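You operate a simulated robot arm through the tools that you are given. There is no shell and no other tool. Be economical: measure what you need, move in short steps, check, and stop when the job is done.

Carry out the task below with a simulated robot arm. There is one attempt and no reset: what you move stays moved.

TASK
Take the white nut and put it on top of the brown wooden block on the top of the parts bench. Then fetch the orange cap and set it on the white job card on the top of the parts bench.

It is judged by the outcome, as a careful person would: the job done as asked, and still so three seconds after it is handed in. It fails if anything else is knocked over, pushed out of place, dropped, spilled or broken.

THE ROBOT
A 7-joint arm with a two-finger parallel gripper, fixed in place. Base frame: the origin is at the foot of the arm, x ahead of it, y to its left, z up; the work surface is at about z = 0. Lengths are in m, angles in degrees, forces in N, time in s.
With the tool pointing down near the work surface it reaches from about 0.22 to 0.58 m from the base axis. Its first joint turns from -66.0 to 66.0 degrees. Payload 2.5 kg.
Tool frame: the origin (TCP) lies between the finger pads and is the grasp point; the fingertips stand 0.023 m ahead of it; z points along the fingers, y is the line along which they close. The gripper opens to 0.094 m. The fingers are 0.038 m wide and 0.01 m thick; the gripper's body (0.054 by 0.096 m) begins 0.039 m behind the TCP.
Orientation is told as [roll, pitch, yaw] about the base's x, y, z axes, in that order, counted from this pose: with the fingers straight down and closing along the base's y, the tool's x points along the base's -x, its y along +y and its z along -z.

THE INTERFACE
- The arm moves only by the tool step_arm. Its arguments are lists of equal length, an entry for each row: "dr": the turn, a rotation vector about the tool's x, y, z in degrees, a list of three; "slide": the shift along the tool's x, y, z in m, a list of three; "grip": the opening in per cent of the stroke, from 0 (shut) to 100 (fully open). In form: {"dr": [[rx, ry, rz], ...], "slide": [[dx, dy, dz], ...], "grip": [grip, ...]}. A call has 1 to 20 rows; each row is the pose to reach, as a shift and turn from the pose commanded when the call began, along the tool's axes at that moment. A row lasts 0.2 s, in which the tool goes at most 0.05 m and 8.6 degrees; a call with a longer step from one row to the next is refused whole, and so is a gripper value outside its range. A pose out of reach is approached as far as the arm can. The call stops where the force on the tool passes 40 N (or 10 N more than at its start, if that is more) or the arm is blocked; 0.2 s more then pass. The fingers move at their own pace (about 0.108 m/s each) and stop on an object; they squeeze with about 36 N. The grip force told is the motor's: it shows also when the fingers shut on nothing. Time passes only in rows, and 0.2 s behind the last, so rows that repeat a pose let the fingers close. It gives the time, the measured TCP pose, the force on the tool (base axes), the opening and the grip force at its end, in the units of the frame above (readings bear some noise).
- Cameras (640 x 400 px; columns grow to the right, rows downward): "scene" is fixed at [0.1075, -0.4108, 0.5238]; the picture's right is [0.90, -0.44, 0.00], its down [-0.33, -0.67, -0.66] and it looks along [0.29, 0.59, -0.75] (base axes); focal length 278 px, centre (320, 200). "wrist" rides on the gripper at [-0.039, 0, -0.044] in the tool frame; the picture's right is [0.00, -1.00, 0.00], its down [0.97, 0.00, -0.24] and it looks along [0.24, 0.00, 0.97] (tool axes); focal length 218 px, centre (320, 200).
- grab_frame(camera): a new picture of that camera. No time passes.
- pixel_to_xyz(camera, pixels): there is no depth. For up to 12 entries [column, row, z] of the newest picture of that camera ("zoom" is the newest enlarged one), the place [x, y] in the base frame at which the ray of that pixel passes the height z, good to about 0.002 m. No time passes.
- close_up(camera, box): a new picture of the part [left, top, right, bottom] of that camera's present view, enlarged. No time passes.
- sign_off(): hands the job in; it is judged then, once.

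Work in short steps. Measure before you move; look again where a grasp or a placing could have gone wrong, and mend it. You have 80 turns and 34 pictures in all, those below and enlarged ones among them. Open the gripper and draw the arm clear of the work before you hand the job in, unless the task says otherwise; then end with one line.

The tools are called after "Emit:" as a command line: name --argument value ..., lists and objects as JSON in quotes. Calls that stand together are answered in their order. step_arm: Moves the arm, as the interface text tells. Its arguments: {"type":"object","properties":{"dr":{"type":"array"},"slide":{"type":"array"},"grip":{"type":"array"}},"required":["dr","slide","grip"]} The other tools are called the same way: grab_frame (camera) takes a picture; pixel_to_xyz (camera, pixels) gives the place at which the rays of pixels pass given heights; close_up (camera, box) takes an enlarged picture of a part of a camera's view; sign_off () hands the job in.

At the start:

```text
t: 0.0
position: [0.3788, -0.0615, 0.2515]
tcp_rot: [0.0, 0.0, -0.1]
contact_force: [0.5, -0.7, 0.4]
grip_width: 0.0938
grip_force: 0.1
```

scene: 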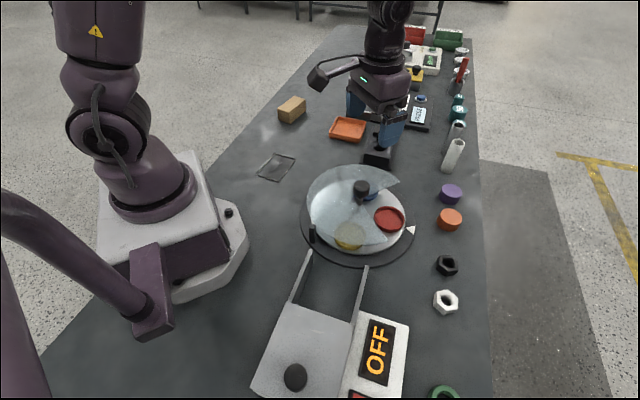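
wrist: 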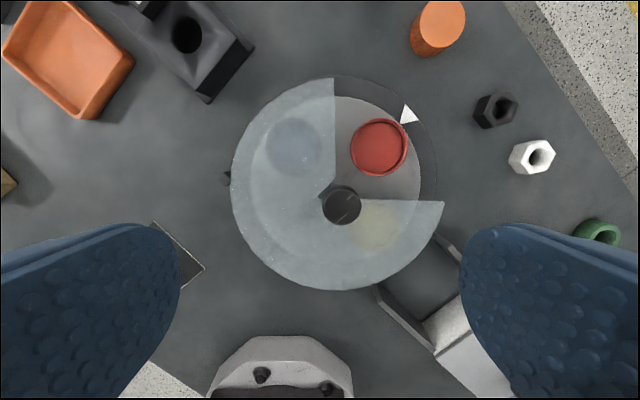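

I start by looking closely at the far part of the bench and the near part in the scene view.

Emit:
close_up --camera "scene" --box '[240, 20, 480, 170]'

Emit:
close_up --camera "scene" --box '[240, 150, 500, 400]'

```text
2.67 times, centred on (360, 95) of scene
```

zoom: 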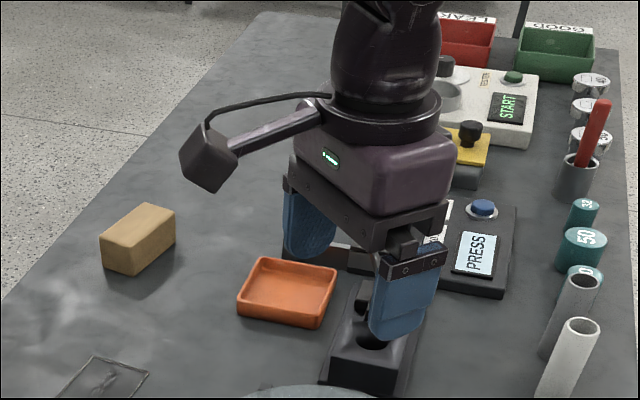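

```text
1.60 times, centred on (370, 275) of scene
```

zoom: 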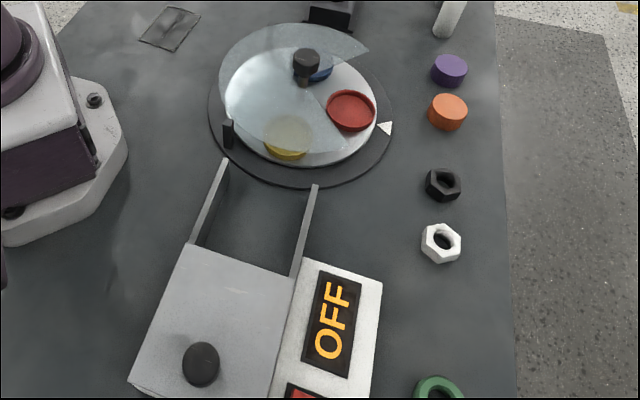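

The white nut is at scene (446,302), the cap at (449,219), the block at (292,110). No white card is visible yet (perhaps hidden behind the gripper), so I measure these now.

Emit:
pixel_to_xyz --camera "scene" --pixels '[[446, 302, 0.01], [446, 302, 0.02], [449, 215, 0.02], [449, 215, 0.0], [292, 102, 0.04], [292, 118, 0.0], [276, 167, 0.0], [446, 265, 0.01], [405, 104, 0.0]]'

Emit:
pixel_to_xyz --camera "wrist" --pixels '[[532, 157, 0.015], [442, 25, 0.02], [180, 255, 0.0], [495, 110, 0.01]]'

Emit:
close_up --camera "wrist" --box '[400, 0, 640, 250]'

```text
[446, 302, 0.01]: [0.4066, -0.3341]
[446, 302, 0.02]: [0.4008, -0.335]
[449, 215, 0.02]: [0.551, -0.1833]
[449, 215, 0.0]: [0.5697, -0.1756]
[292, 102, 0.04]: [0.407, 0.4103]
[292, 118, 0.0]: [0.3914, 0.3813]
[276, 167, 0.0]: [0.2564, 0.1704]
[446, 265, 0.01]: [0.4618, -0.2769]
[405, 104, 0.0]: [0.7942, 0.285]
```

```text
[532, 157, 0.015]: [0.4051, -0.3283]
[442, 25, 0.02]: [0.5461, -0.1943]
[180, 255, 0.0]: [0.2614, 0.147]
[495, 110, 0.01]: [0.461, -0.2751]
```

```text
1.60 times, centred on (520, 125) of wrist
```

zoom: 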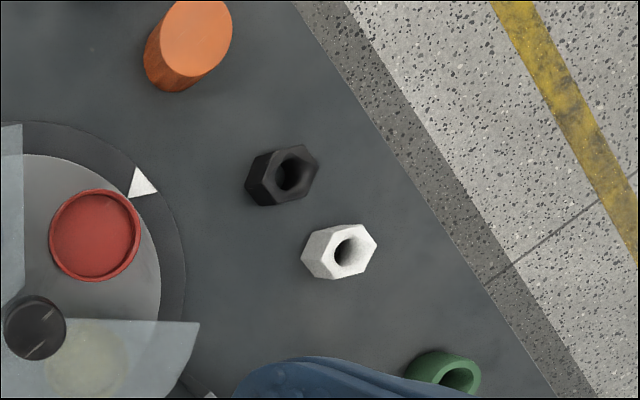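

The nut is near (0.405,-0.33). I move over it at the present height, to see it from above and clear the scene view.

Emit:
step_arm --dr '[[0, 0, 0], [0, 0, 0], [0, 0, 0], [0, 0, 0], [0, 0, 0], [0, 0, 0], [0, 0, 0]]' --slide '[[-0.005, -0.04, 0], [-0.01, -0.085, 0], [-0.015, -0.13, 0], [-0.02, -0.175, 0], [-0.026, -0.22, 0.02], [-0.026, -0.268, 0.05], [-0.026, -0.268, 0.08]]' --grip '[100, 100, 100, 100, 100, 100, 100]'

Emit:
grab_frame --camera "scene"

Emit:
grab_frame --camera "wrist"

```text
refused: row 6 steps farther than a row can; nothing moved
```

```text
28 pictures are left
```

scene: 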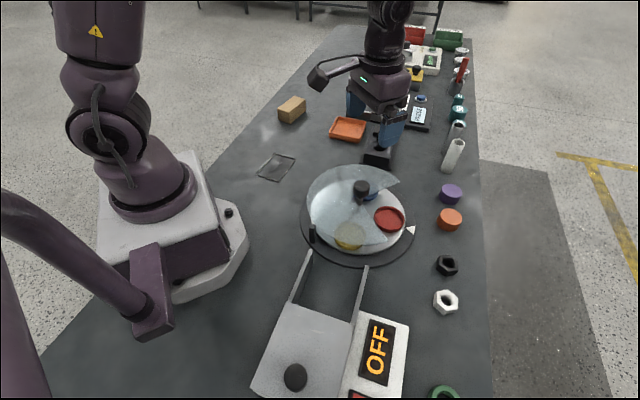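

```text
27 pictures are left
```

wrist: 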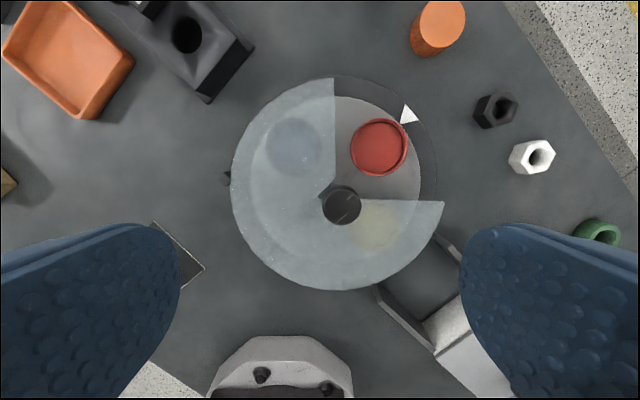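

The call was refused (row 6 too long); same move with shorter steps.

Emit:
step_arm --dr '[[0, 0, 0], [0, 0, 0], [0, 0, 0], [0, 0, 0], [0, 0, 0], [0, 0, 0], [0, 0, 0], [0, 0, 0]]' --slide '[[-0.005, -0.04, 0], [-0.01, -0.085, 0], [-0.015, -0.13, 0], [-0.02, -0.175, 0], [-0.026, -0.22, 0.01], [-0.026, -0.25, 0.04], [-0.026, -0.268, 0.07], [-0.026, -0.268, 0.09]]' --grip '[100, 100, 100, 100, 100, 100, 100, 100]'

```text
t: 1.8
position: [0.4072, -0.3292, 0.1638]
tcp_rot: [0.0, -0.2, -0.1]
contact_force: [0.2, -0.2, 0.3]
grip_width: 0.0941
grip_force: 0.1
```

The arm is above the nut; I look with both cameras.

Emit:
grab_frame --camera "scene"

Emit:
grab_frame --camera "wrist"

```text
26 pictures are left
```

scene: 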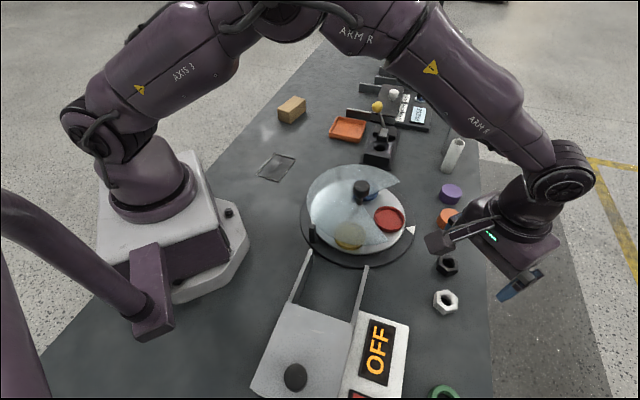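

```text
25 pictures are left
```

wrist: 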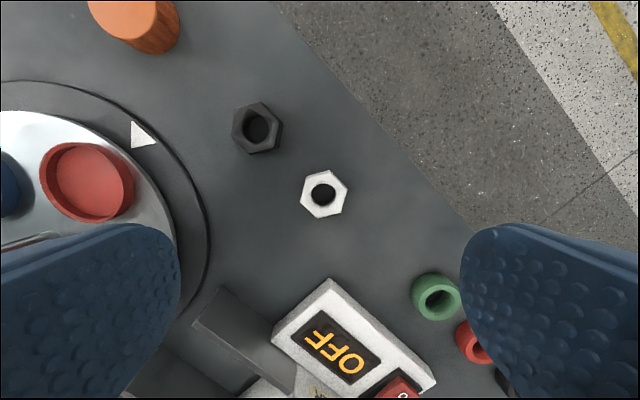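

Nut is at wrist (324,194); measure its centre and edges, and zoom in for orientation.

Emit:
pixel_to_xyz --camera "wrist" --pixels '[[324, 193, 0.015], [324, 193, 0.02], [324, 193, 0.0], [256, 128, 0.015], [330, 285, 0.04], [276, 330, 0.04], [200, 320, 0.03]]'

Emit:
close_up --camera "wrist" --box '[220, 90, 420, 290]'

Emit:
close_up --camera "scene" --box '[240, 60, 480, 210]'

```text
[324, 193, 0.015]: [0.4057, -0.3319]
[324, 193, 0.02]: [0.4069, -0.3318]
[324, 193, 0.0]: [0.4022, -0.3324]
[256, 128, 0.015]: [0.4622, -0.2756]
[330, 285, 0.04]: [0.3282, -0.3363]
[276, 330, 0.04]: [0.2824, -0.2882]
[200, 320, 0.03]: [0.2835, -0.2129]
```

```text
2.00 times, centred on (320, 190) of wrist
```

zoom: 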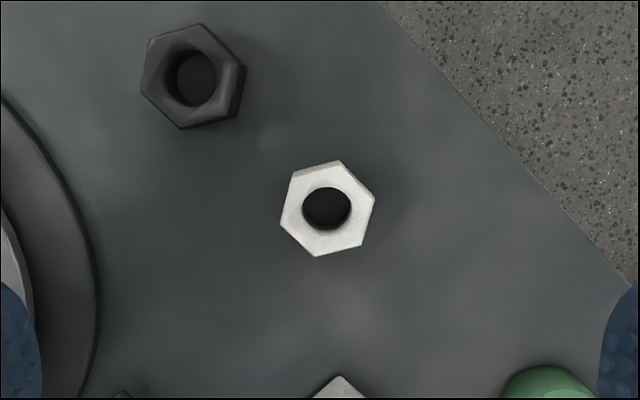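

```text
2.67 times, centred on (360, 135) of scene
```

zoom: 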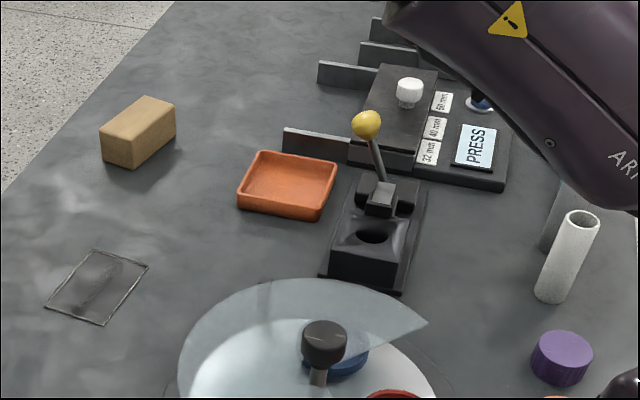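

Nut top is about z=0.022, centre (0.407,-0.332), flats need a +14° tool turn. I narrow the grip to 62% so as to clear the black nut, turn, and descend part-way.

Emit:
step_arm --dr '[[0, 0, 7], [0, 0, 14], [0, 0, 14], [0, 0, 14], [0, 0, 14]]' --slide '[[0, -0.002, 0], [0, -0.002, 0.02], [0, -0.002, 0.05], [0, -0.002, 0.08], [0, -0.002, 0.095]]' --grip '[62, 62, 62, 62, 62]'

Emit:
grab_frame --camera "wrist"

```text
t: 3.0
position: [0.4077, -0.3314, 0.0667]
tcp_rot: [0.0, -0.1, -14.0]
contact_force: [0.1, 0.7, -0.1]
grip_width: 0.0583
grip_force: 0.0
```

```text
22 pictures are left
```

wrist: 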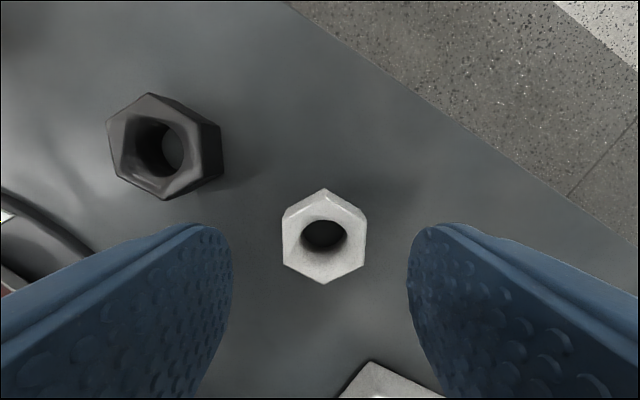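

The nut is aligned between the fingers, centre (324,236); verify its position.

Emit:
pixel_to_xyz --camera "wrist" --pixels '[[324, 236, 0.022], [282, 236, 0.022], [366, 236, 0.022], [324, 188, 0.022], [324, 285, 0.022]]'

```text
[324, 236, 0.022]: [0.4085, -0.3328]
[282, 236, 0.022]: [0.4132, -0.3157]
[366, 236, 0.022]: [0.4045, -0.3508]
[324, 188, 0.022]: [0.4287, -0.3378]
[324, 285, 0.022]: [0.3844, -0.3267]
```

Centre (0.4085,-0.333) matches the TCP. Descend to z≈0.027 and close.

Emit:
step_arm --dr '[[0, 0, 0], [0, 0, 0], [0, 0, 0], [0, 0, 0], [0, 0, 0], [0, 0, 0]]' --slide '[[0, -0.001, 0.02], [0, -0.001, 0.039], [0, -0.001, 0.039], [0, -0.001, 0.039], [0, -0.001, 0.039], [0, -0.001, 0.039]]' --grip '[62, 62, 62, 0, 0, 0]'

```text
t: 4.4
position: [0.4046, -0.3317, 0.0291]
tcp_rot: [0.0, 0.0, -14.0]
contact_force: [0.6, -0.7, -0.1]
grip_width: 0.0366
grip_force: 36.4
```

Holding the nut (width 0.0366). Lift to about z=0.25 and turn the tool back to straight.

Emit:
step_arm --dr '[[0, 0, 0], [0, 0, 0], [0, 0, 0], [0, 0, -7], [0, 0, -14], [0, 0, -14]]' --slide '[[0, 0, -0.03], [0, 0, -0.075], [0, 0, -0.12], [0, 0, -0.165], [0, 0, -0.21], [0, 0, -0.23]]' --grip '[0, 0, 0, 0, 0, 0]'

```text
t: 5.8
position: [0.3997, -0.3323, 0.2575]
tcp_rot: [0.0, 0.1, 0.1]
contact_force: [-0.3, 0.1, 1.0]
grip_width: 0.0001
grip_force: 36.0
```

The width fell to 0: the nut slipped out. I look where it is.

Emit:
grab_frame --camera "wrist"

Emit:
grab_frame --camera "scene"

```text
21 pictures are left
```

wrist: 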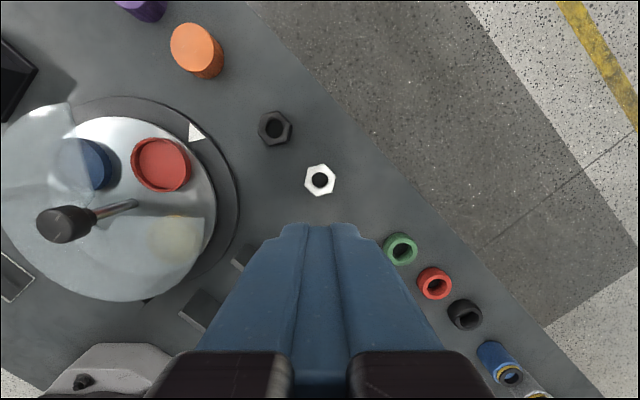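

```text
20 pictures are left
```

scene: 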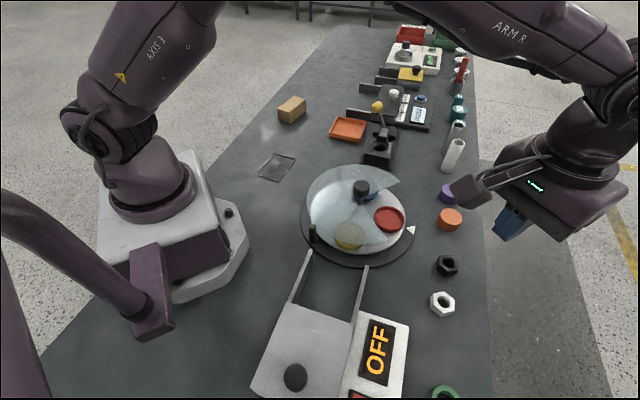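

The nut is standing at (320,180) on the bench, only slightly moved; it slipped from the pads. I go back above it with the fingers open and re-measure, planning a deeper grasp and slow lift.

Emit:
pixel_to_xyz --camera "wrist" --pixels '[[320, 180, 0.022]]'

Emit:
step_arm --dr '[[0, 0, 0], [0, 0, 0], [0, 0, 0], [0, 0, 0], [0, 0, 0], [0, 0, 0]]' --slide '[[0, 0, 0.04], [0, 0, 0.08], [0, 0, 0.12], [0, 0, 0.16], [0, 0, 0.18], [0, 0, 0.18]]' --grip '[62, 62, 62, 62, 62, 62]'

Emit:
grab_frame --camera "wrist"

```text
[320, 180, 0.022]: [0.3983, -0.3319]
```

```text
t: 7.2
position: [0.401, -0.3306, 0.0764]
tcp_rot: [0.0, 0.0, 0.0]
contact_force: [-1.0, -0.8, 1.0]
grip_width: 0.0582
grip_force: 0.0
```

```text
19 pictures are left
```

wrist: 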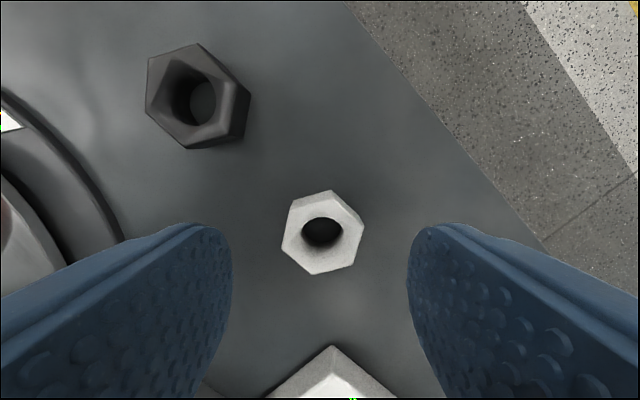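

The nut's top spans (282..364, 190..274), still turned about 13°. Measure centre.

Emit:
pixel_to_xyz --camera "wrist" --pixels '[[322, 232, 0.022], [322, 232, 0.018], [315, 275, 0.0], [198, 100, 0.022]]'

```text
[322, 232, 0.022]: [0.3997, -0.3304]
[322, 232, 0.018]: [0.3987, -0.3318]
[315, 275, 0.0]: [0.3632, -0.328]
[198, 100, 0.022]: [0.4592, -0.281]
```

Turn 13.5°, go deeper (TCP z≈0.0245), close, and lift slowly by 2 cm as a test.

Emit:
step_arm --dr '[[0, 0, 7], [0, 0, 13.5], [0, 0, 13.5], [0, 0, 13.5], [0, 0, 13.5], [0, 0, 13.5], [0, 0, 13.5], [0, 0, 13.5], [0, 0, 13.5], [0, 0, 13.5], [0, 0, 13.5], [0, 0, 13.5]]' --slide '[[0.001, 0, 0.01], [0.001, 0, 0.025], [0.001, 0, 0.042], [0.001, 0, 0.0515], [0.001, 0, 0.0515], [0.001, 0, 0.0515], [0.001, 0, 0.0515], [0.001, 0, 0.0515], [0.001, 0, 0.0515], [0.001, 0, 0.048], [0.001, 0, 0.044], [0.001, 0, 0.04]]' --grip '[62, 62, 62, 62, 62, 0, 0, 0, 0, 0, 0, 0]'

```text
t: 9.8
position: [0.4039, -0.3331, 0.0368]
tcp_rot: [0.0, -0.1, -13.5]
contact_force: [-0.8, -1.0, -0.8]
grip_width: 0.0365
grip_force: 36.5
```

Still holding; lift slowly further and look.

Emit:
step_arm --dr '[[0, 0, 0], [0, 0, 0], [0, 0, 0], [0, 0, 0], [0, 0, 0]]' --slide '[[0, 0, -0.005], [0, 0, -0.01], [0, 0, -0.015], [0, 0, -0.02], [0, 0, -0.025]]' --grip '[0, 0, 0, 0, 0]'

Emit:
grab_frame --camera "wrist"

```text
t: 11.0
position: [0.4024, -0.3309, 0.0604]
tcp_rot: [-0.1, 0.0, -13.5]
contact_force: [0.1, -0.1, -0.6]
grip_width: 0.0368
grip_force: 36.0
```

```text
18 pictures are left
```

wrist: 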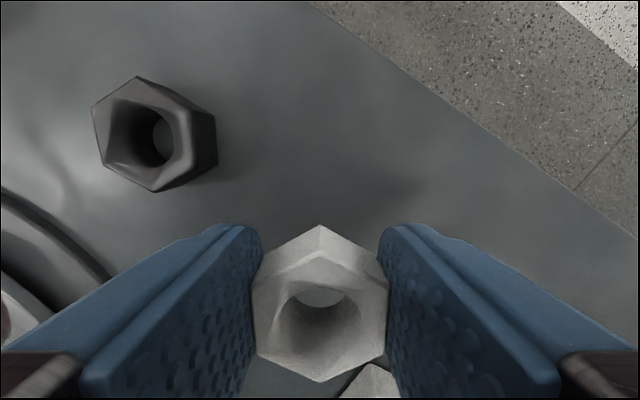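

The nut is held well off the bench. Continue lifting gently (0.015 per row), keeping the yaw.

Emit:
step_arm --dr '[[0, 0, 0], [0, 0, 0], [0, 0, 0], [0, 0, 0], [0, 0, 0], [0, 0, 0], [0, 0, 0], [0, 0, 0], [0, 0, 0], [0, 0, 0], [0, 0, 0]]' --slide '[[0, 0, -0.01], [0, 0, -0.025], [0, 0, -0.04], [0, 0, -0.055], [0, 0, -0.07], [0, 0, -0.085], [0, 0, -0.1], [0, 0, -0.115], [0, 0, -0.13], [0, 0, -0.14], [0, 0, -0.145]]' --grip '[0, 0, 0, 0, 0, 0, 0, 0, 0, 0, 0]'

```text
t: 13.4
position: [0.4038, -0.3339, 0.2082]
tcp_rot: [0.0, -0.1, -13.5]
contact_force: [0.5, 0.2, -0.6]
grip_width: 0.0365
grip_force: 36.1
```

Still held. Now travel across at this height, 0.025 m per row, toward the block side while slowly turning straight.

Emit:
step_arm --dr '[[0, 0, 0], [0, 0, 0], [0, 0, -1], [0, 0, -2], [0, 0, -3], [0, 0, -4], [0, 0, -5], [0, 0, -6], [0, 0, -7], [0, 0, -8], [0, 0, -9], [0, 0, -10], [0, 0, -11], [0, 0, -12], [0, 0, -13], [0, 0, -13.5], [0, 0, -13.5], [0, 0, -13.5]]' --slide '[[0.002, 0.01, -0.005], [0.006, 0.027, -0.01], [0.012, 0.051, -0.015], [0.017, 0.075, -0.02], [0.023, 0.1, -0.025], [0.029, 0.124, -0.025], [0.035, 0.148, -0.025], [0.041, 0.172, -0.025], [0.047, 0.196, -0.025], [0.053, 0.22, -0.025], [0.058, 0.244, -0.025], [0.064, 0.268, -0.025], [0.07, 0.292, -0.025], [0.076, 0.316, -0.025], [0.082, 0.34, -0.025], [0.087, 0.363, -0.025], [0.091, 0.38, -0.025], [0.093, 0.389, -0.025]]' --grip '[0, 0, 0, 0, 0, 0, 0, 0, 0, 0, 0, 0, 0, 0, 0, 0, 0, 0]'

Emit:
grab_frame --camera "wrist"

```text
t: 17.2
position: [0.4031, 0.0698, 0.2335]
tcp_rot: [0.1, 0.0, 0.0]
contact_force: [0.4, -0.5, -0.3]
grip_width: 0.0365
grip_force: 35.7
```

```text
17 pictures are left
```

wrist: 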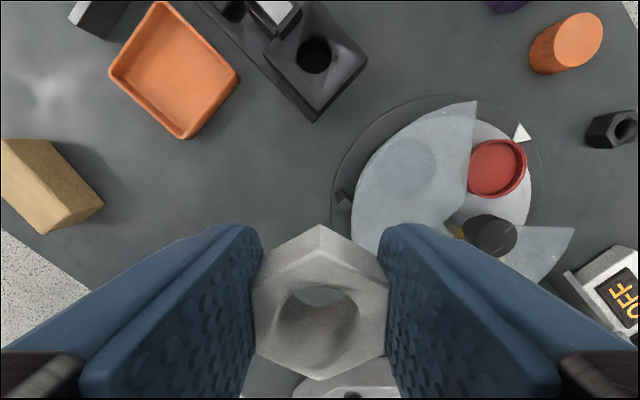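

Nut is held; block is at (45,185). Move 0.25 m further in +y toward it.

Emit:
step_arm --dr '[[0, 0, 0], [0, 0, 0], [0, 0, 0], [0, 0, 0], [0, 0, 0], [0, 0, 0], [0, 0, 0], [0, 0, 0], [0, 0, 0], [0, 0, 0], [0, 0, 0]]' --slide '[[0, 0.012, 0], [0, 0.035, 0], [0, 0.06, 0], [0.002, 0.085, 0], [0.004, 0.11, 0], [0.006, 0.135, 0], [0.008, 0.16, 0], [0.01, 0.185, 0], [0.01, 0.21, 0], [0.01, 0.235, 0], [0.01, 0.25, 0]]' --grip '[0, 0, 0, 0, 0, 0, 0, 0, 0, 0, 0]'

Emit:
grab_frame --camera "wrist"

Emit:
grab_frame --camera "scene"

```text
t: 19.6
position: [0.394, 0.3186, 0.2329]
tcp_rot: [0.1, 0.0, 0.0]
contact_force: [-0.1, 0.2, 0.2]
grip_width: 0.0367
grip_force: 36.1
```

```text
16 pictures are left
```

wrist: 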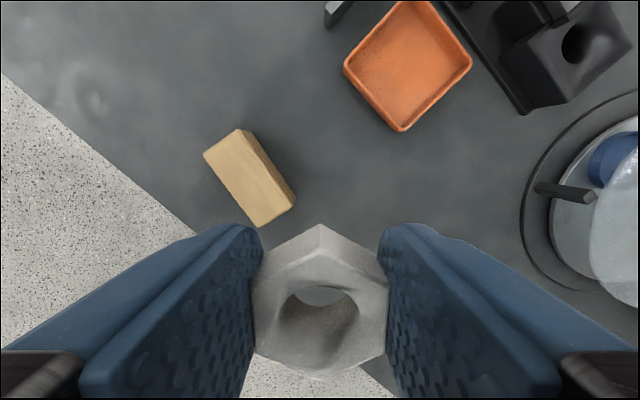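

```text
15 pictures are left
```

scene: 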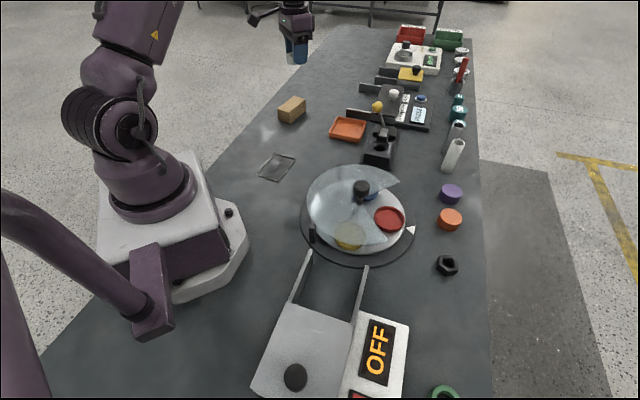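

Zoom on the block for its top face corners, and on the grey sheet in the scene.

Emit:
close_up --camera "scene" --box '[240, 80, 340, 200]'

Emit:
close_up --camera "wrist" --box '[180, 110, 320, 240]'

```text
3.33 times, centred on (290, 140) of scene
```

zoom: 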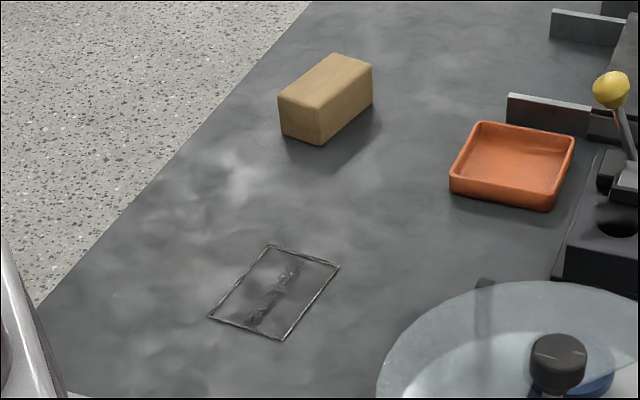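

```text
3.08 times, centred on (250, 175) of wrist
```

zoom: 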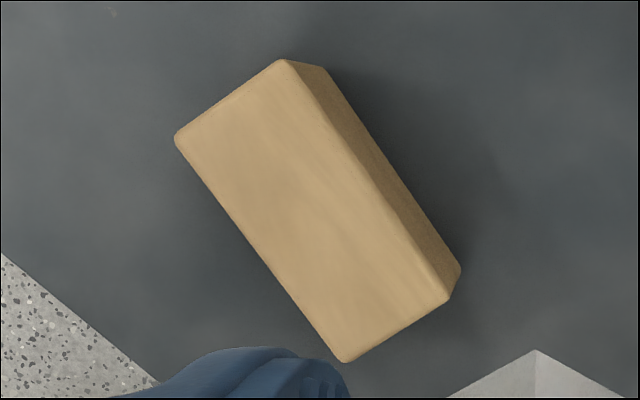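

Compute the block's top height from its near vertical edge in the scene: bottom (290,123.5), top (289.7,111.2), and the top-face centre from the zoom.

Emit:
pixel_to_xyz --camera "scene" --pixels '[[290, 123.5, 0], [289.7, 111.2, 0.03], [289.7, 111.2, 0.04], [289.7, 111.2, 0.05]]'

Emit:
pixel_to_xyz --camera "zoom" --pixels '[[285, 58, 0.04], [175, 140, 0.04], [345, 362, 0.04], [450, 297, 0.04], [314, 214, 0.04], [314, 214, 0.03], [462, 270, 0.0]]'

```text
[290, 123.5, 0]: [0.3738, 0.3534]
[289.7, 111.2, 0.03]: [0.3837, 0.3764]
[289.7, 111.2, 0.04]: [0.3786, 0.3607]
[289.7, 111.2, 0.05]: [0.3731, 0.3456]
```

```text
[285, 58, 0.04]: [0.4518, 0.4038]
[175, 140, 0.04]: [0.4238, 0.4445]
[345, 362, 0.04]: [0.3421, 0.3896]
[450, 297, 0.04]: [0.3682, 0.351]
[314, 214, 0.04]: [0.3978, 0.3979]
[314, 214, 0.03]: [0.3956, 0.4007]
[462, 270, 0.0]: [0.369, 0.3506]
```

Block top is z≈0.043, centre (0.398,0.397). Check where the nut's centre sits relative to the TCP in the grip.

Emit:
pixel_to_xyz --camera "wrist" --pixels '[[320, 303, 0.2285], [320, 225, 0.2285], [320, 380, 0.2285]]'

```text
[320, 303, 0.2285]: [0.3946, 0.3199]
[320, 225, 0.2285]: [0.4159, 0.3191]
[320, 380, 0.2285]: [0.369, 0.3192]
```

Nut centre ≈(0.393,0.319). Shift +0.004 x, +0.078 y, then descend gently to z≈0.10.

Emit:
step_arm --dr '[[0, 0, 0], [0, 0, 0], [0, 0, 0], [0, 0, 0], [0, 0, 0], [0, 0, 0], [0, 0, 0], [0, 0, 0], [0, 0, 0], [0, 0, 0], [0, 0, 0], [0, 0, 0]]' --slide '[[-0.001, 0.012, 0], [-0.002, 0.035, 0], [-0.003, 0.058, 0], [-0.004, 0.072, 0], [-0.004, 0.078, 0.008], [-0.004, 0.078, 0.025], [-0.004, 0.078, 0.045], [-0.004, 0.078, 0.065], [-0.004, 0.078, 0.085], [-0.004, 0.078, 0.105], [-0.004, 0.078, 0.12], [-0.004, 0.078, 0.132]]' --grip '[0, 0, 0, 0, 0, 0, 0, 0, 0, 0, 0, 0]'

Emit:
grab_frame --camera "wrist"

Emit:
close_up --camera "scene" --box '[240, 60, 340, 160]'

```text
t: 22.2
position: [0.3977, 0.3946, 0.1012]
tcp_rot: [0.0, 0.0, 0.1]
contact_force: [0.1, -0.1, 0.1]
grip_width: 0.0365
grip_force: 35.9
```

```text
12 pictures are left
```

wrist: 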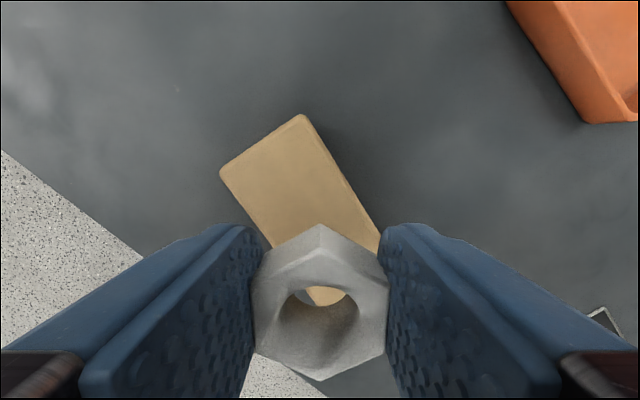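

```text
4.00 times, centred on (290, 110) of scene
```

zoom: 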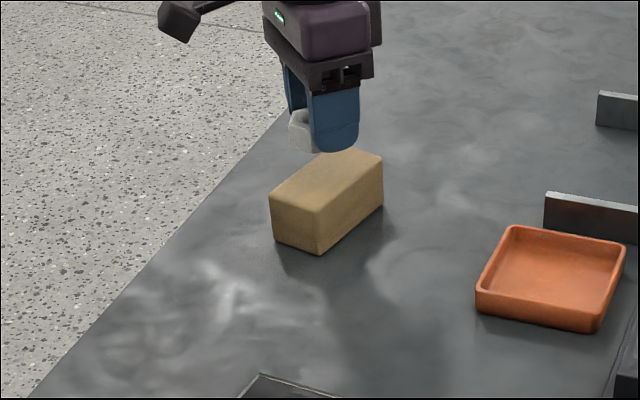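

Check the block top corners (302,114) and (220,174) from this view at z=0.043.

Emit:
pixel_to_xyz --camera "wrist" --pixels '[[303, 114, 0.043], [220, 174, 0.043], [378, 238, 0.043], [262, 240, 0.043]]'

```text
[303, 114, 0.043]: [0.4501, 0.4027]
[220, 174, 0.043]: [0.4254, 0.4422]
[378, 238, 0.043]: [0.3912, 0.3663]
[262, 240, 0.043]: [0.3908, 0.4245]
```

Block centre (0.396,0.396) agrees. Descend to just above expected contact.

Emit:
step_arm --dr '[[0, 0, 0], [0, 0, 0], [0, 0, 0], [0, 0, 0]]' --slide '[[0, 0, 0.01], [0, 0, 0.02], [0, 0, 0.027], [0, 0, 0.029]]' --grip '[0, 0, 0, 0]'

```text
t: 23.2
position: [0.3974, 0.3953, 0.0701]
tcp_rot: [0.1, 0.1, 0.0]
contact_force: [0.3, -0.1, -0.4]
grip_width: 0.0367
grip_force: 35.5
```

No contact yet; go 1 mm per row down for 3 mm.

Emit:
step_arm --dr '[[0, 0, 0], [0, 0, 0]]' --slide '[[0, 0, 0.001], [0, 0, 0.002]]' --grip '[0, 0]'

Emit:
step_arm --dr '[[0, 0, 0], [0, 0, 0]]' --slide '[[0, 0, 0.001], [0, 0, 0.0015]]' --grip '[0, 0]'

Emit:
close_up --camera "scene" --box '[260, 70, 330, 140]'

```text
t: 23.8
position: [0.3962, 0.3952, 0.0693]
tcp_rot: [0.1, -0.1, -0.1]
contact_force: [-2.3, -2.4, 10.5]
grip_width: 0.0365
grip_force: 35.9
```

```text
t: 24.4
position: [0.399, 0.3972, 0.0691]
tcp_rot: [0.3, -0.1, -0.1]
contact_force: [-5.3, -6.7, 29.7]
grip_width: 0.0369
grip_force: 36.1
```

```text
5.71 times, centred on (295, 105) of scene
```

zoom: 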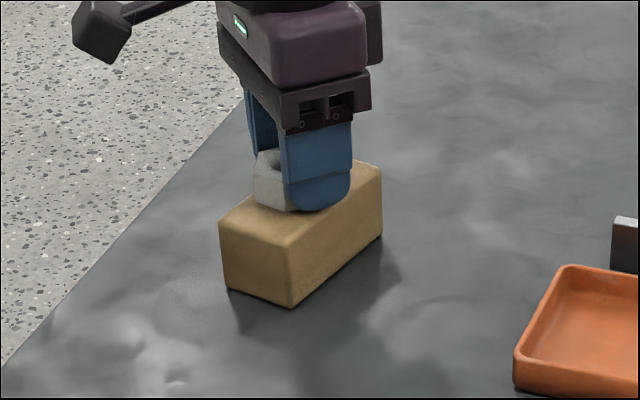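

Nut is on the block (30 N). Ease up 2.5 mm to relieve, open, then rise straight.

Emit:
step_arm --dr '[[0, 0, 0], [0, 0, 0], [0, 0, 0], [0, 0, 0], [0, 0, 0], [0, 0, 0], [0, 0, 0], [0, 0, 0], [0, 0, 0], [0, 0, 0]]' --slide '[[0, 0, -0.0015], [0, 0, -0.0025], [0, 0, -0.0025], [0, 0, -0.0025], [0, 0, -0.0025], [0, 0, -0.015], [0, 0, -0.04], [0, 0, -0.08], [0, 0, -0.12], [0, 0, -0.15]]' --grip '[0, 0, 65, 65, 65, 65, 65, 65, 65, 65]'

Emit:
grab_frame --camera "wrist"

```text
t: 26.6
position: [0.3981, 0.3959, 0.2168]
tcp_rot: [0.0, 0.1, 0.0]
contact_force: [0.2, 0.1, -0.4]
grip_width: 0.061
grip_force: 0.1
```

```text
9 pictures are left
```

wrist: 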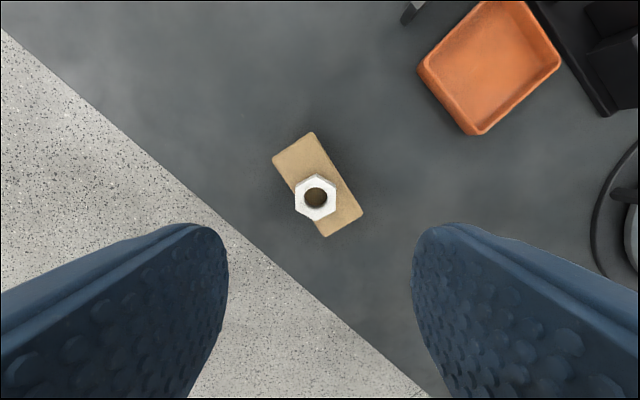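

Nut rests on the block. Next I must find the white card; I fly over the grey-framed sheet at (0.256,0.170) to inspect it.

Emit:
step_arm --dr '[[0, 0, 0], [0, 0, 0], [0, 0, 0], [0, 0, 0], [0, 0, 0], [0, 0, 0], [0, 0, 0]]' --slide '[[0.018, -0.032, -0.015], [0.037, -0.065, -0.03], [0.055, -0.1, -0.03], [0.074, -0.13, -0.03], [0.092, -0.163, -0.03], [0.11, -0.2, -0.03], [0.12, -0.226, -0.03]]' --grip '[100, 100, 100, 100, 100, 100, 100]'

Emit:
grab_frame --camera "wrist"

```text
t: 28.2
position: [0.2745, 0.1717, 0.2464]
tcp_rot: [0.0, 0.1, -0.1]
contact_force: [0.6, -0.5, 0.5]
grip_width: 0.094
grip_force: 0.0
```

```text
8 pictures are left
```

wrist: 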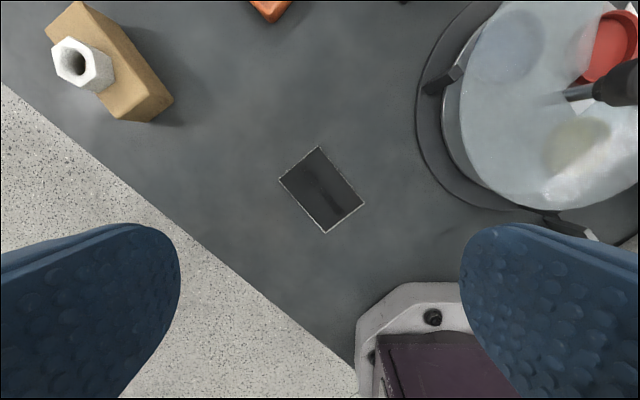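

The sheet at (321,190) looks like a glossy rectangle with a pale border. Zoom on it.

Emit:
close_up --camera "wrist" --box '[260, 135, 380, 245]'

Emit:
pixel_to_xyz --camera "wrist" --pixels '[[319, 146, 0], [278, 181, 0], [326, 233, 0], [364, 201, 0], [321, 190, 0]]'

```text
3.64 times, centred on (320, 190) of wrist
```

zoom: 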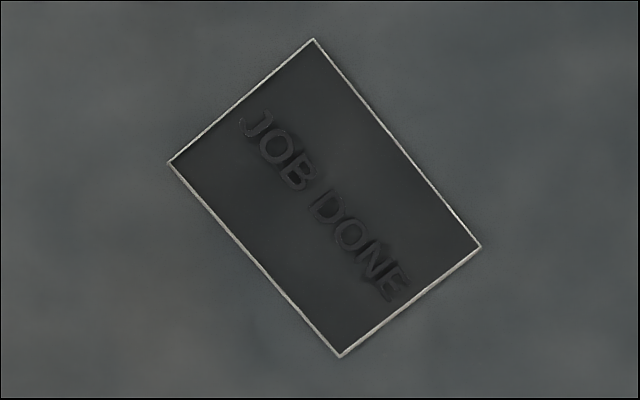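

```text
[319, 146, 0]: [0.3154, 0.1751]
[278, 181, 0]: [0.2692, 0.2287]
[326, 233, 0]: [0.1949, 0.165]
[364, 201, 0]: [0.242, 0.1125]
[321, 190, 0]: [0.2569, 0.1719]
```

It reads "JOB DONE" with a white border: this is the job card, about 0.07 x 0.10 m, centre (0.256,0.170). Now travel to view the orange cap near (0.55,-0.185).

Emit:
step_arm --dr '[[0, 0, 0], [0, 0, 0], [0, 0, 0], [0, 0, 0], [0, 0, 0], [0, 0, 0], [0, 0, 0], [0, 0, 0], [0, 0, 0], [0, 0, 0], [0, 0, 0]]' --slide '[[-0.022, -0.035, 0], [-0.045, -0.071, 0], [-0.067, -0.107, 0], [-0.09, -0.143, 0], [-0.112, -0.178, 0], [-0.135, -0.214, 0], [-0.158, -0.25, 0], [-0.18, -0.286, 0.01], [-0.203, -0.32, 0.02], [-0.22, -0.35, 0.035], [-0.2255, -0.357, 0.05]]' --grip '[100, 100, 100, 100, 100, 100, 100, 100, 100, 100, 100]'

Emit:
grab_frame --camera "wrist"

```text
t: 30.6
position: [0.5026, -0.1871, 0.1973]
tcp_rot: [-0.1, -0.1, 0.1]
contact_force: [0.3, 0.1, 0.2]
grip_width: 0.0939
grip_force: 0.1
```

```text
6 pictures are left
```

wrist: 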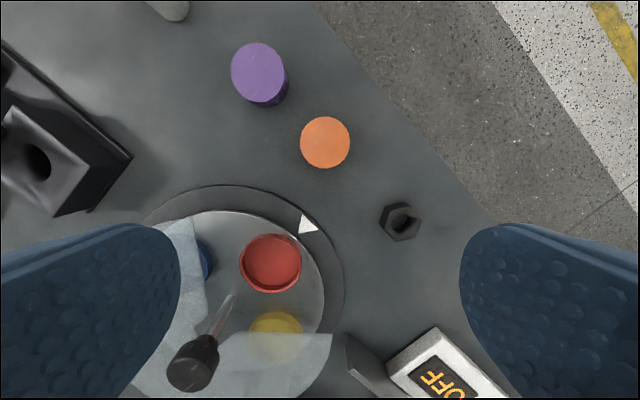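

Cap top at (325,142), ~50 px across; purple cap at (259,73). Measure at several heights.

Emit:
pixel_to_xyz --camera "wrist" --pixels '[[325, 142, 0.02], [325, 142, 0.03], [325, 142, 0.04], [300, 142, 0.03], [350, 142, 0.03], [325, 168, 0.03], [325, 116, 0.03], [259, 73, 0.03], [287, 85, 0.03], [400, 220, 0.02]]'

Emit:
pixel_to_xyz --camera "scene" --pixels '[[449, 215, 0.02], [449, 215, 0.03], [449, 215, 0.04]]'

```text
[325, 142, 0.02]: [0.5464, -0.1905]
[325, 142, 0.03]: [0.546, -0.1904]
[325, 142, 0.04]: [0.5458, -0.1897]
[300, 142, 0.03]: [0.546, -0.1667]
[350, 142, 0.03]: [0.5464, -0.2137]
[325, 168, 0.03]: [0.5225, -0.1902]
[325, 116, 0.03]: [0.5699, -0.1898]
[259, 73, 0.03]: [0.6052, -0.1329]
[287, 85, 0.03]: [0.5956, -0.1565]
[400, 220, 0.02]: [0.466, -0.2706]
```

```text
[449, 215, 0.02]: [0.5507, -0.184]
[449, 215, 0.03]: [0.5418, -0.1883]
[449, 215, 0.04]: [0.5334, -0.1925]
```

Cap centre (0.546,-0.190), top ≈0.027, diameter ≈0.046; neighbours clear for closing along y. Move over it and descend to z≈0.06, opening at 78%.

Emit:
step_arm --dr '[[0, 0, 0], [0, 0, 0], [0, 0, 0], [0, 0, 0], [0, 0, 0], [0, 0, 0]]' --slide '[[-0.025, -0.002, 0.01], [-0.042, -0.002, 0.03], [-0.042, -0.002, 0.065], [-0.042, -0.002, 0.1], [-0.042, -0.002, 0.13], [-0.042, -0.002, 0.138]]' --grip '[78, 78, 78, 78, 78, 78]'

Emit:
grab_frame --camera "wrist"

```text
t: 32.0
position: [0.5443, -0.1907, 0.0578]
tcp_rot: [-0.1, 0.0, 0.0]
contact_force: [0.0, -0.3, -0.5]
grip_width: 0.0736
grip_force: 0.0
```

```text
5 pictures are left
```

wrist: 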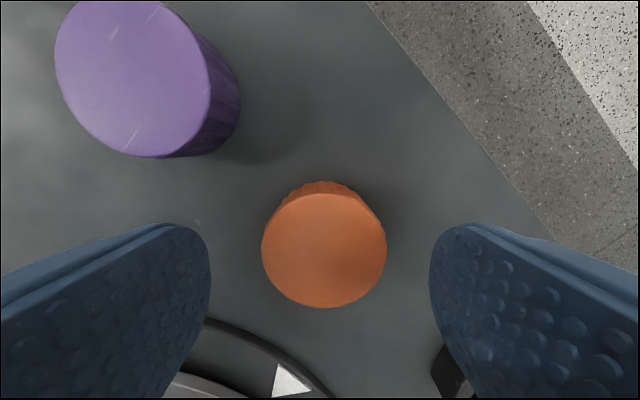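

Cap is centred. Check the carousel rim's distance to the left finger.

Emit:
pixel_to_xyz --camera "wrist" --pixels '[[215, 320, 0.01], [260, 340, 0.01], [435, 365, 0.02], [324, 248, 0.026]]'

```text
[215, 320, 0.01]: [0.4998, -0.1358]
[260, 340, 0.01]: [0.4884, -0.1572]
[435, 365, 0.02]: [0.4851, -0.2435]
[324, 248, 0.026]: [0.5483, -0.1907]
```

Clear. Descend to z≈0.026, close, and lift gently 2 cm.

Emit:
step_arm --dr '[[0, 0, 0], [0, 0, 0], [0, 0, 0], [0, 0, 0], [0, 0, 0], [0, 0, 0], [0, 0, 0], [0, 0, 0], [0, 0, 0], [0, 0, 0], [0, 0, 0], [0, 0, 0]]' --slide '[[-0.002, 0, 0.012], [-0.002, 0, 0.024], [-0.002, 0, 0.034], [-0.002, 0, 0.034], [-0.002, 0, 0.034], [-0.002, 0, 0.034], [-0.002, 0, 0.034], [-0.002, 0, 0.034], [-0.002, 0, 0.03], [-0.002, 0, 0.025], [-0.002, 0, 0.02], [-0.002, 0, 0.014]]' --grip '[78, 78, 78, 78, 0, 0, 0, 0, 0, 0, 0, 0]'

```text
t: 34.6
position: [0.5474, -0.1889, 0.0459]
tcp_rot: [0.0, 0.0, -0.1]
contact_force: [-0.2, -0.6, 0.0]
grip_width: 0.0487
grip_force: 35.7
```

Held at 0.0487. Lift gently to z≈0.21.

Emit:
step_arm --dr '[[0, 0, 0], [0, 0, 0], [0, 0, 0], [0, 0, 0], [0, 0, 0], [0, 0, 0], [0, 0, 0], [0, 0, 0], [0, 0, 0], [0, 0, 0], [0, 0, 0], [0, 0, 0]]' --slide '[[0, 0, -0.008], [0, 0, -0.02], [0, 0, -0.035], [0, 0, -0.05], [0, 0, -0.065], [0, 0, -0.08], [0.003, 0, -0.095], [0.008, 0, -0.11], [0.014, 0, -0.125], [0.02, 0, -0.14], [0.026, 0, -0.153], [0.03, 0, -0.16]]' --grip '[0, 0, 0, 0, 0, 0, 0, 0, 0, 0, 0, 0]'

```text
t: 37.2
position: [0.517, -0.1894, 0.2069]
tcp_rot: [0.0, 0.1, -0.1]
contact_force: [-0.2, 0.1, -0.3]
grip_width: 0.0486
grip_force: 35.8
```

Held. Carry it at this height to above the card (shift -0.261 x, +0.361 y), gently.

Emit:
step_arm --dr '[[0, 0, 0], [0, 0, 0], [0, 0, 0], [0, 0, 0], [0, 0, 0], [0, 0, 0], [0, 0, 0], [0, 0, 0], [0, 0, 0], [0, 0, 0], [0, 0, 0], [0, 0, 0], [0, 0, 0], [0, 0, 0], [0, 0, 0], [0, 0, 0], [0, 0, 0], [0, 0, 0], [0, 0, 0], [0, 0, 0]]' --slide '[[0.006, 0.008, 0], [0.016, 0.022, 0], [0.03, 0.041, 0], [0.044, 0.061, 0], [0.058, 0.08, 0], [0.072, 0.1, 0], [0.087, 0.12, 0], [0.101, 0.14, 0], [0.115, 0.16, 0], [0.13, 0.18, 0], [0.144, 0.2, 0], [0.159, 0.22, 0], [0.173, 0.24, 0], [0.188, 0.26, 0], [0.202, 0.28, 0], [0.217, 0.3, 0], [0.231, 0.32, 0], [0.245, 0.339, 0], [0.255, 0.353, 0], [0.261, 0.361, 0]]' --grip '[0, 0, 0, 0, 0, 0, 0, 0, 0, 0, 0, 0, 0, 0, 0, 0, 0, 0, 0, 0]'

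Emit:
grab_frame --camera "scene"

```text
t: 41.4
position: [0.2553, 0.1721, 0.2054]
tcp_rot: [-0.1, 0.1, 0.0]
contact_force: [0.1, 1.0, -1.0]
grip_width: 0.0483
grip_force: 36.1
```

```text
4 pictures are left
```

scene: 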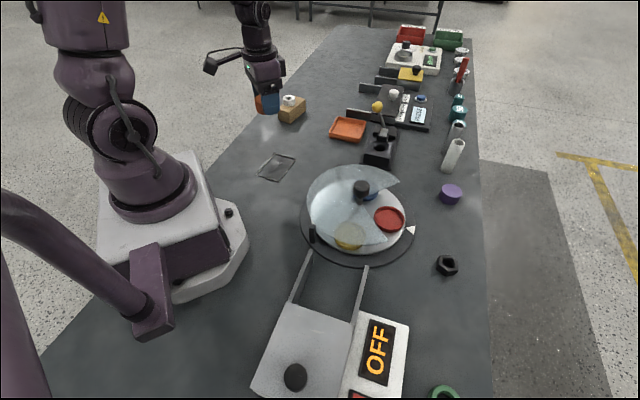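

Nut still on the block; the card is at (276,167) beneath. Descend to z≈0.031.

Emit:
step_arm --dr '[[0, 0, 0], [0, 0, 0], [0, 0, 0], [0, 0, 0], [0, 0, 0], [0, 0, 0], [0, 0, 0], [0, 0, 0], [0, 0, 0], [0, 0, 0]]' --slide '[[0, 0, 0.01], [0, 0, 0.03], [0, 0, 0.055], [0, 0, 0.08], [0, 0, 0.105], [0, 0, 0.13], [0, 0, 0.15], [0, 0, 0.163], [0, 0, 0.172], [0, 0, 0.175]]' --grip '[0, 0, 0, 0, 0, 0, 0, 0, 0, 0]'

Emit:
step_arm --dr '[[0, 0, 0], [0, 0, 0], [0, 0, 0]]' --slide '[[0, 0, 0.001], [0, 0, 0.002], [0, 0, 0.003]]' --grip '[0, 0, 0]'

```text
t: 43.6
position: [0.2564, 0.1707, 0.0299]
tcp_rot: [0.0, 0.0, -0.1]
contact_force: [0.2, 1.0, -0.4]
grip_width: 0.0486
grip_force: 35.4
```

```text
t: 44.4
position: [0.2559, 0.1719, 0.0276]
tcp_rot: [0.1, 0.0, 0.0]
contact_force: [-2.4, 0.8, 15.8]
grip_width: 0.0483
grip_force: 36.6
```

Contact at z≈0.028 (16 N). Ease up 1 mm, open, and rise.

Emit:
step_arm --dr '[[0, 0, 0], [0, 0, 0], [0, 0, 0], [0, 0, 0], [0, 0, 0], [0, 0, 0], [0, 0, 0], [0, 0, 0], [0, 0, 0], [0, 0, 0], [0, 0, 0]]' --slide '[[0, 0, -0.001], [0, 0, -0.001], [0, 0, -0.001], [0, 0, -0.001], [0, 0, -0.001], [0, 0, -0.012], [0, 0, -0.04], [0, 0, -0.08], [0, 0, -0.12], [0, 0, -0.16], [0, 0, -0.2]]' --grip '[0, 78, 78, 78, 78, 78, 78, 78, 78, 78, 78]'

Emit:
grab_frame --camera "wrist"

Emit:
grab_frame --camera "scene"

```text
t: 46.8
position: [0.2519, 0.1692, 0.2288]
tcp_rot: [0.0, 0.2, 0.0]
contact_force: [-0.5, -0.7, -0.4]
grip_width: 0.0732
grip_force: 0.0
```

```text
3 pictures are left
```

wrist: 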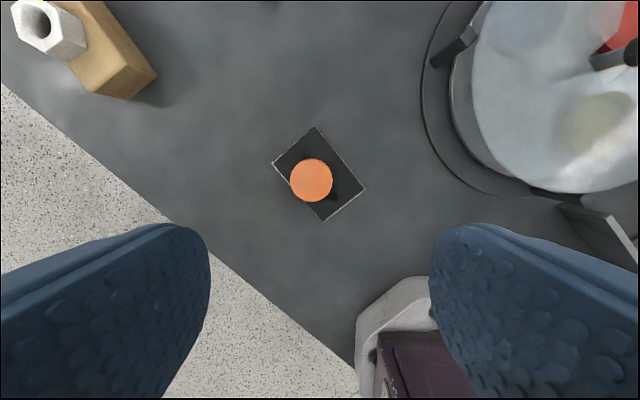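

```text
2 pictures are left
```

scene: 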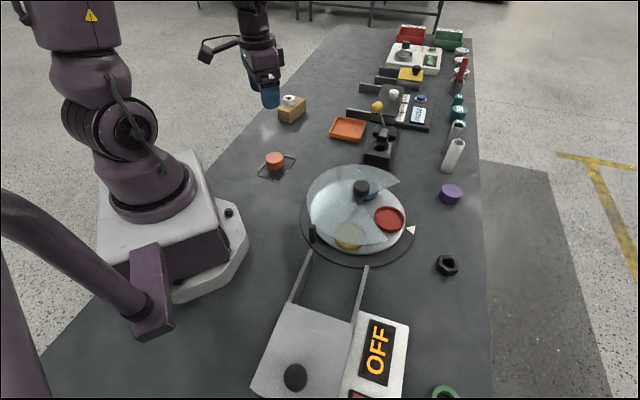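

The cap appears a bit toward the card's left edge; measure cap top and card corners.

Emit:
pixel_to_xyz --camera "wrist" --pixels '[[311, 180, 0.027], [311, 180, 0.032], [316, 126, 0.001], [272, 163, 0.001], [324, 221, 0.001], [366, 188, 0.001]]'

Emit:
close_up --camera "scene" --box '[245, 135, 310, 195]'

```text
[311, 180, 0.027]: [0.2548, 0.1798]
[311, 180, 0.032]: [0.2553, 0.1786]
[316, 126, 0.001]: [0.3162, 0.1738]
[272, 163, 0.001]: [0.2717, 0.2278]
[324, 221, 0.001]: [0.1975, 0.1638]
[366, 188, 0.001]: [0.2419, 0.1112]
```

```text
6.67 times, centred on (278, 165) of scene
```

zoom: 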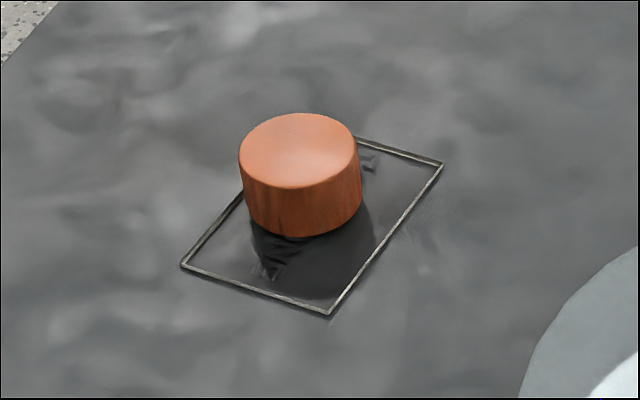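

The cap is ~9 mm off centre, only just inside the border; I regrasp it, lift a few mm, move it 10 mm to the card's middle, and open slowly this time.

Emit:
step_arm --dr '[[0, 0, 0], [0, 0, 0], [0, 0, 0], [0, 0, 0], [0, 0, 0], [0, 0, 0], [0, 0, 0], [0, 0, 0], [0, 0, 0], [0, 0, 0], [0, 0, 0], [0, 0, 0]]' --slide '[[0, 0.004, 0.03], [0, 0.008, 0.07], [0, 0.008, 0.11], [0, 0.008, 0.15], [0, 0.008, 0.18], [0, 0.008, 0.193], [0, 0.008, 0.1995], [0, 0.008, 0.1995], [0, 0.008, 0.1995], [0, 0.008, 0.1995], [0, 0.008, 0.1995], [0, 0.008, 0.1995]]' --grip '[78, 78, 78, 78, 78, 78, 78, 78, 0, 0, 0, 0]'

Emit:
step_arm --dr '[[0, 0, 0], [0, 0, 0], [0, 0, 0], [0, 0, 0], [0, 0, 0], [0, 0, 0], [0, 0, 0], [0, 0, 0]]' --slide '[[0, 0, -0.003], [0, 0, -0.006], [0, -0.003, -0.006], [-0.001, -0.007, -0.006], [-0.001, -0.011, -0.006], [-0.001, -0.011, -0.004], [-0.001, -0.011, -0.002], [-0.001, -0.011, -0.001]]' --grip '[0, 0, 0, 0, 0, 0, 0, 0]'

```text
t: 49.4
position: [0.2552, 0.1806, 0.027]
tcp_rot: [0.0, 0.0, 0.0]
contact_force: [0.6, 1.1, 0.3]
grip_width: 0.0487
grip_force: 35.8
```

```text
t: 51.2
position: [0.2581, 0.1698, 0.0288]
tcp_rot: [0.0, 0.1, 0.0]
contact_force: [-0.3, 0.2, -0.5]
grip_width: 0.0489
grip_force: 35.9
```

Lower the last mm, then open in small increments and rise.

Emit:
step_arm --dr '[[0, 0, 0], [0, 0, 0], [0, 0, 0], [0, 0, 0], [0, 0, 0], [0, 0, 0], [0, 0, 0], [0, 0, 0], [0, 0, 0], [0, 0, 0], [0, 0, 0], [0, 0, 0], [0, 0, 0], [0, 0, 0], [0, 0, 0], [0, 0, 0], [0, 0, 0]]' --slide '[[0, 0, 0.001], [0, 0, 0.001], [0, 0, 0.001], [0, 0, 0.001], [0, 0, 0.001], [0, 0, 0.001], [0, 0, 0.001], [0, 0, 0.001], [0, 0, 0.001], [0, 0, 0.001], [0, 0, 0.001], [0, 0, -0.015], [0, 0, -0.04], [0, 0, -0.08], [0, 0, -0.12], [0, 0, -0.16], [0, 0, -0.2]]' --grip '[0, 46, 50, 51, 52, 53, 54, 56, 60, 68, 78, 78, 78, 78, 78, 78, 78]'

Emit:
grab_frame --camera "wrist"

Emit:
pixel_to_xyz --camera "wrist" --pixels '[[320, 185, 0.027]]'

```text
t: 54.8
position: [0.2559, 0.1702, 0.2327]
tcp_rot: [-0.1, 0.0, -0.2]
contact_force: [0.2, 0.2, 0.2]
grip_width: 0.0733
grip_force: 0.0
```

```text
0 pictures are left
```

wrist: 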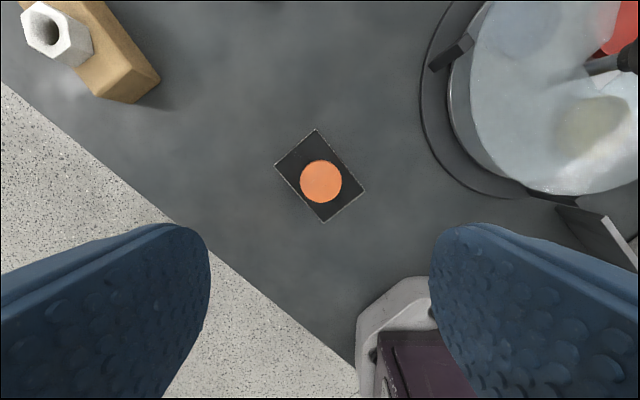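

```text
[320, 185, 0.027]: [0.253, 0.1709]
```

The cap at (320,181) is now centred on the card, the nut stands on the block, and the arm is clear at z=0.23 with the gripper open. Hand in.

Emit:
sign_off

```text
The job is handed in.
```

The white nut is on the brown block, and the orange cap is centred on the "JOB DONE" panel, which I took as the job card: it has a white border but a dark face, and I saw no other card. The nut slipped from the grip once and stayed upright on the bench, and I saw nothing else moved.
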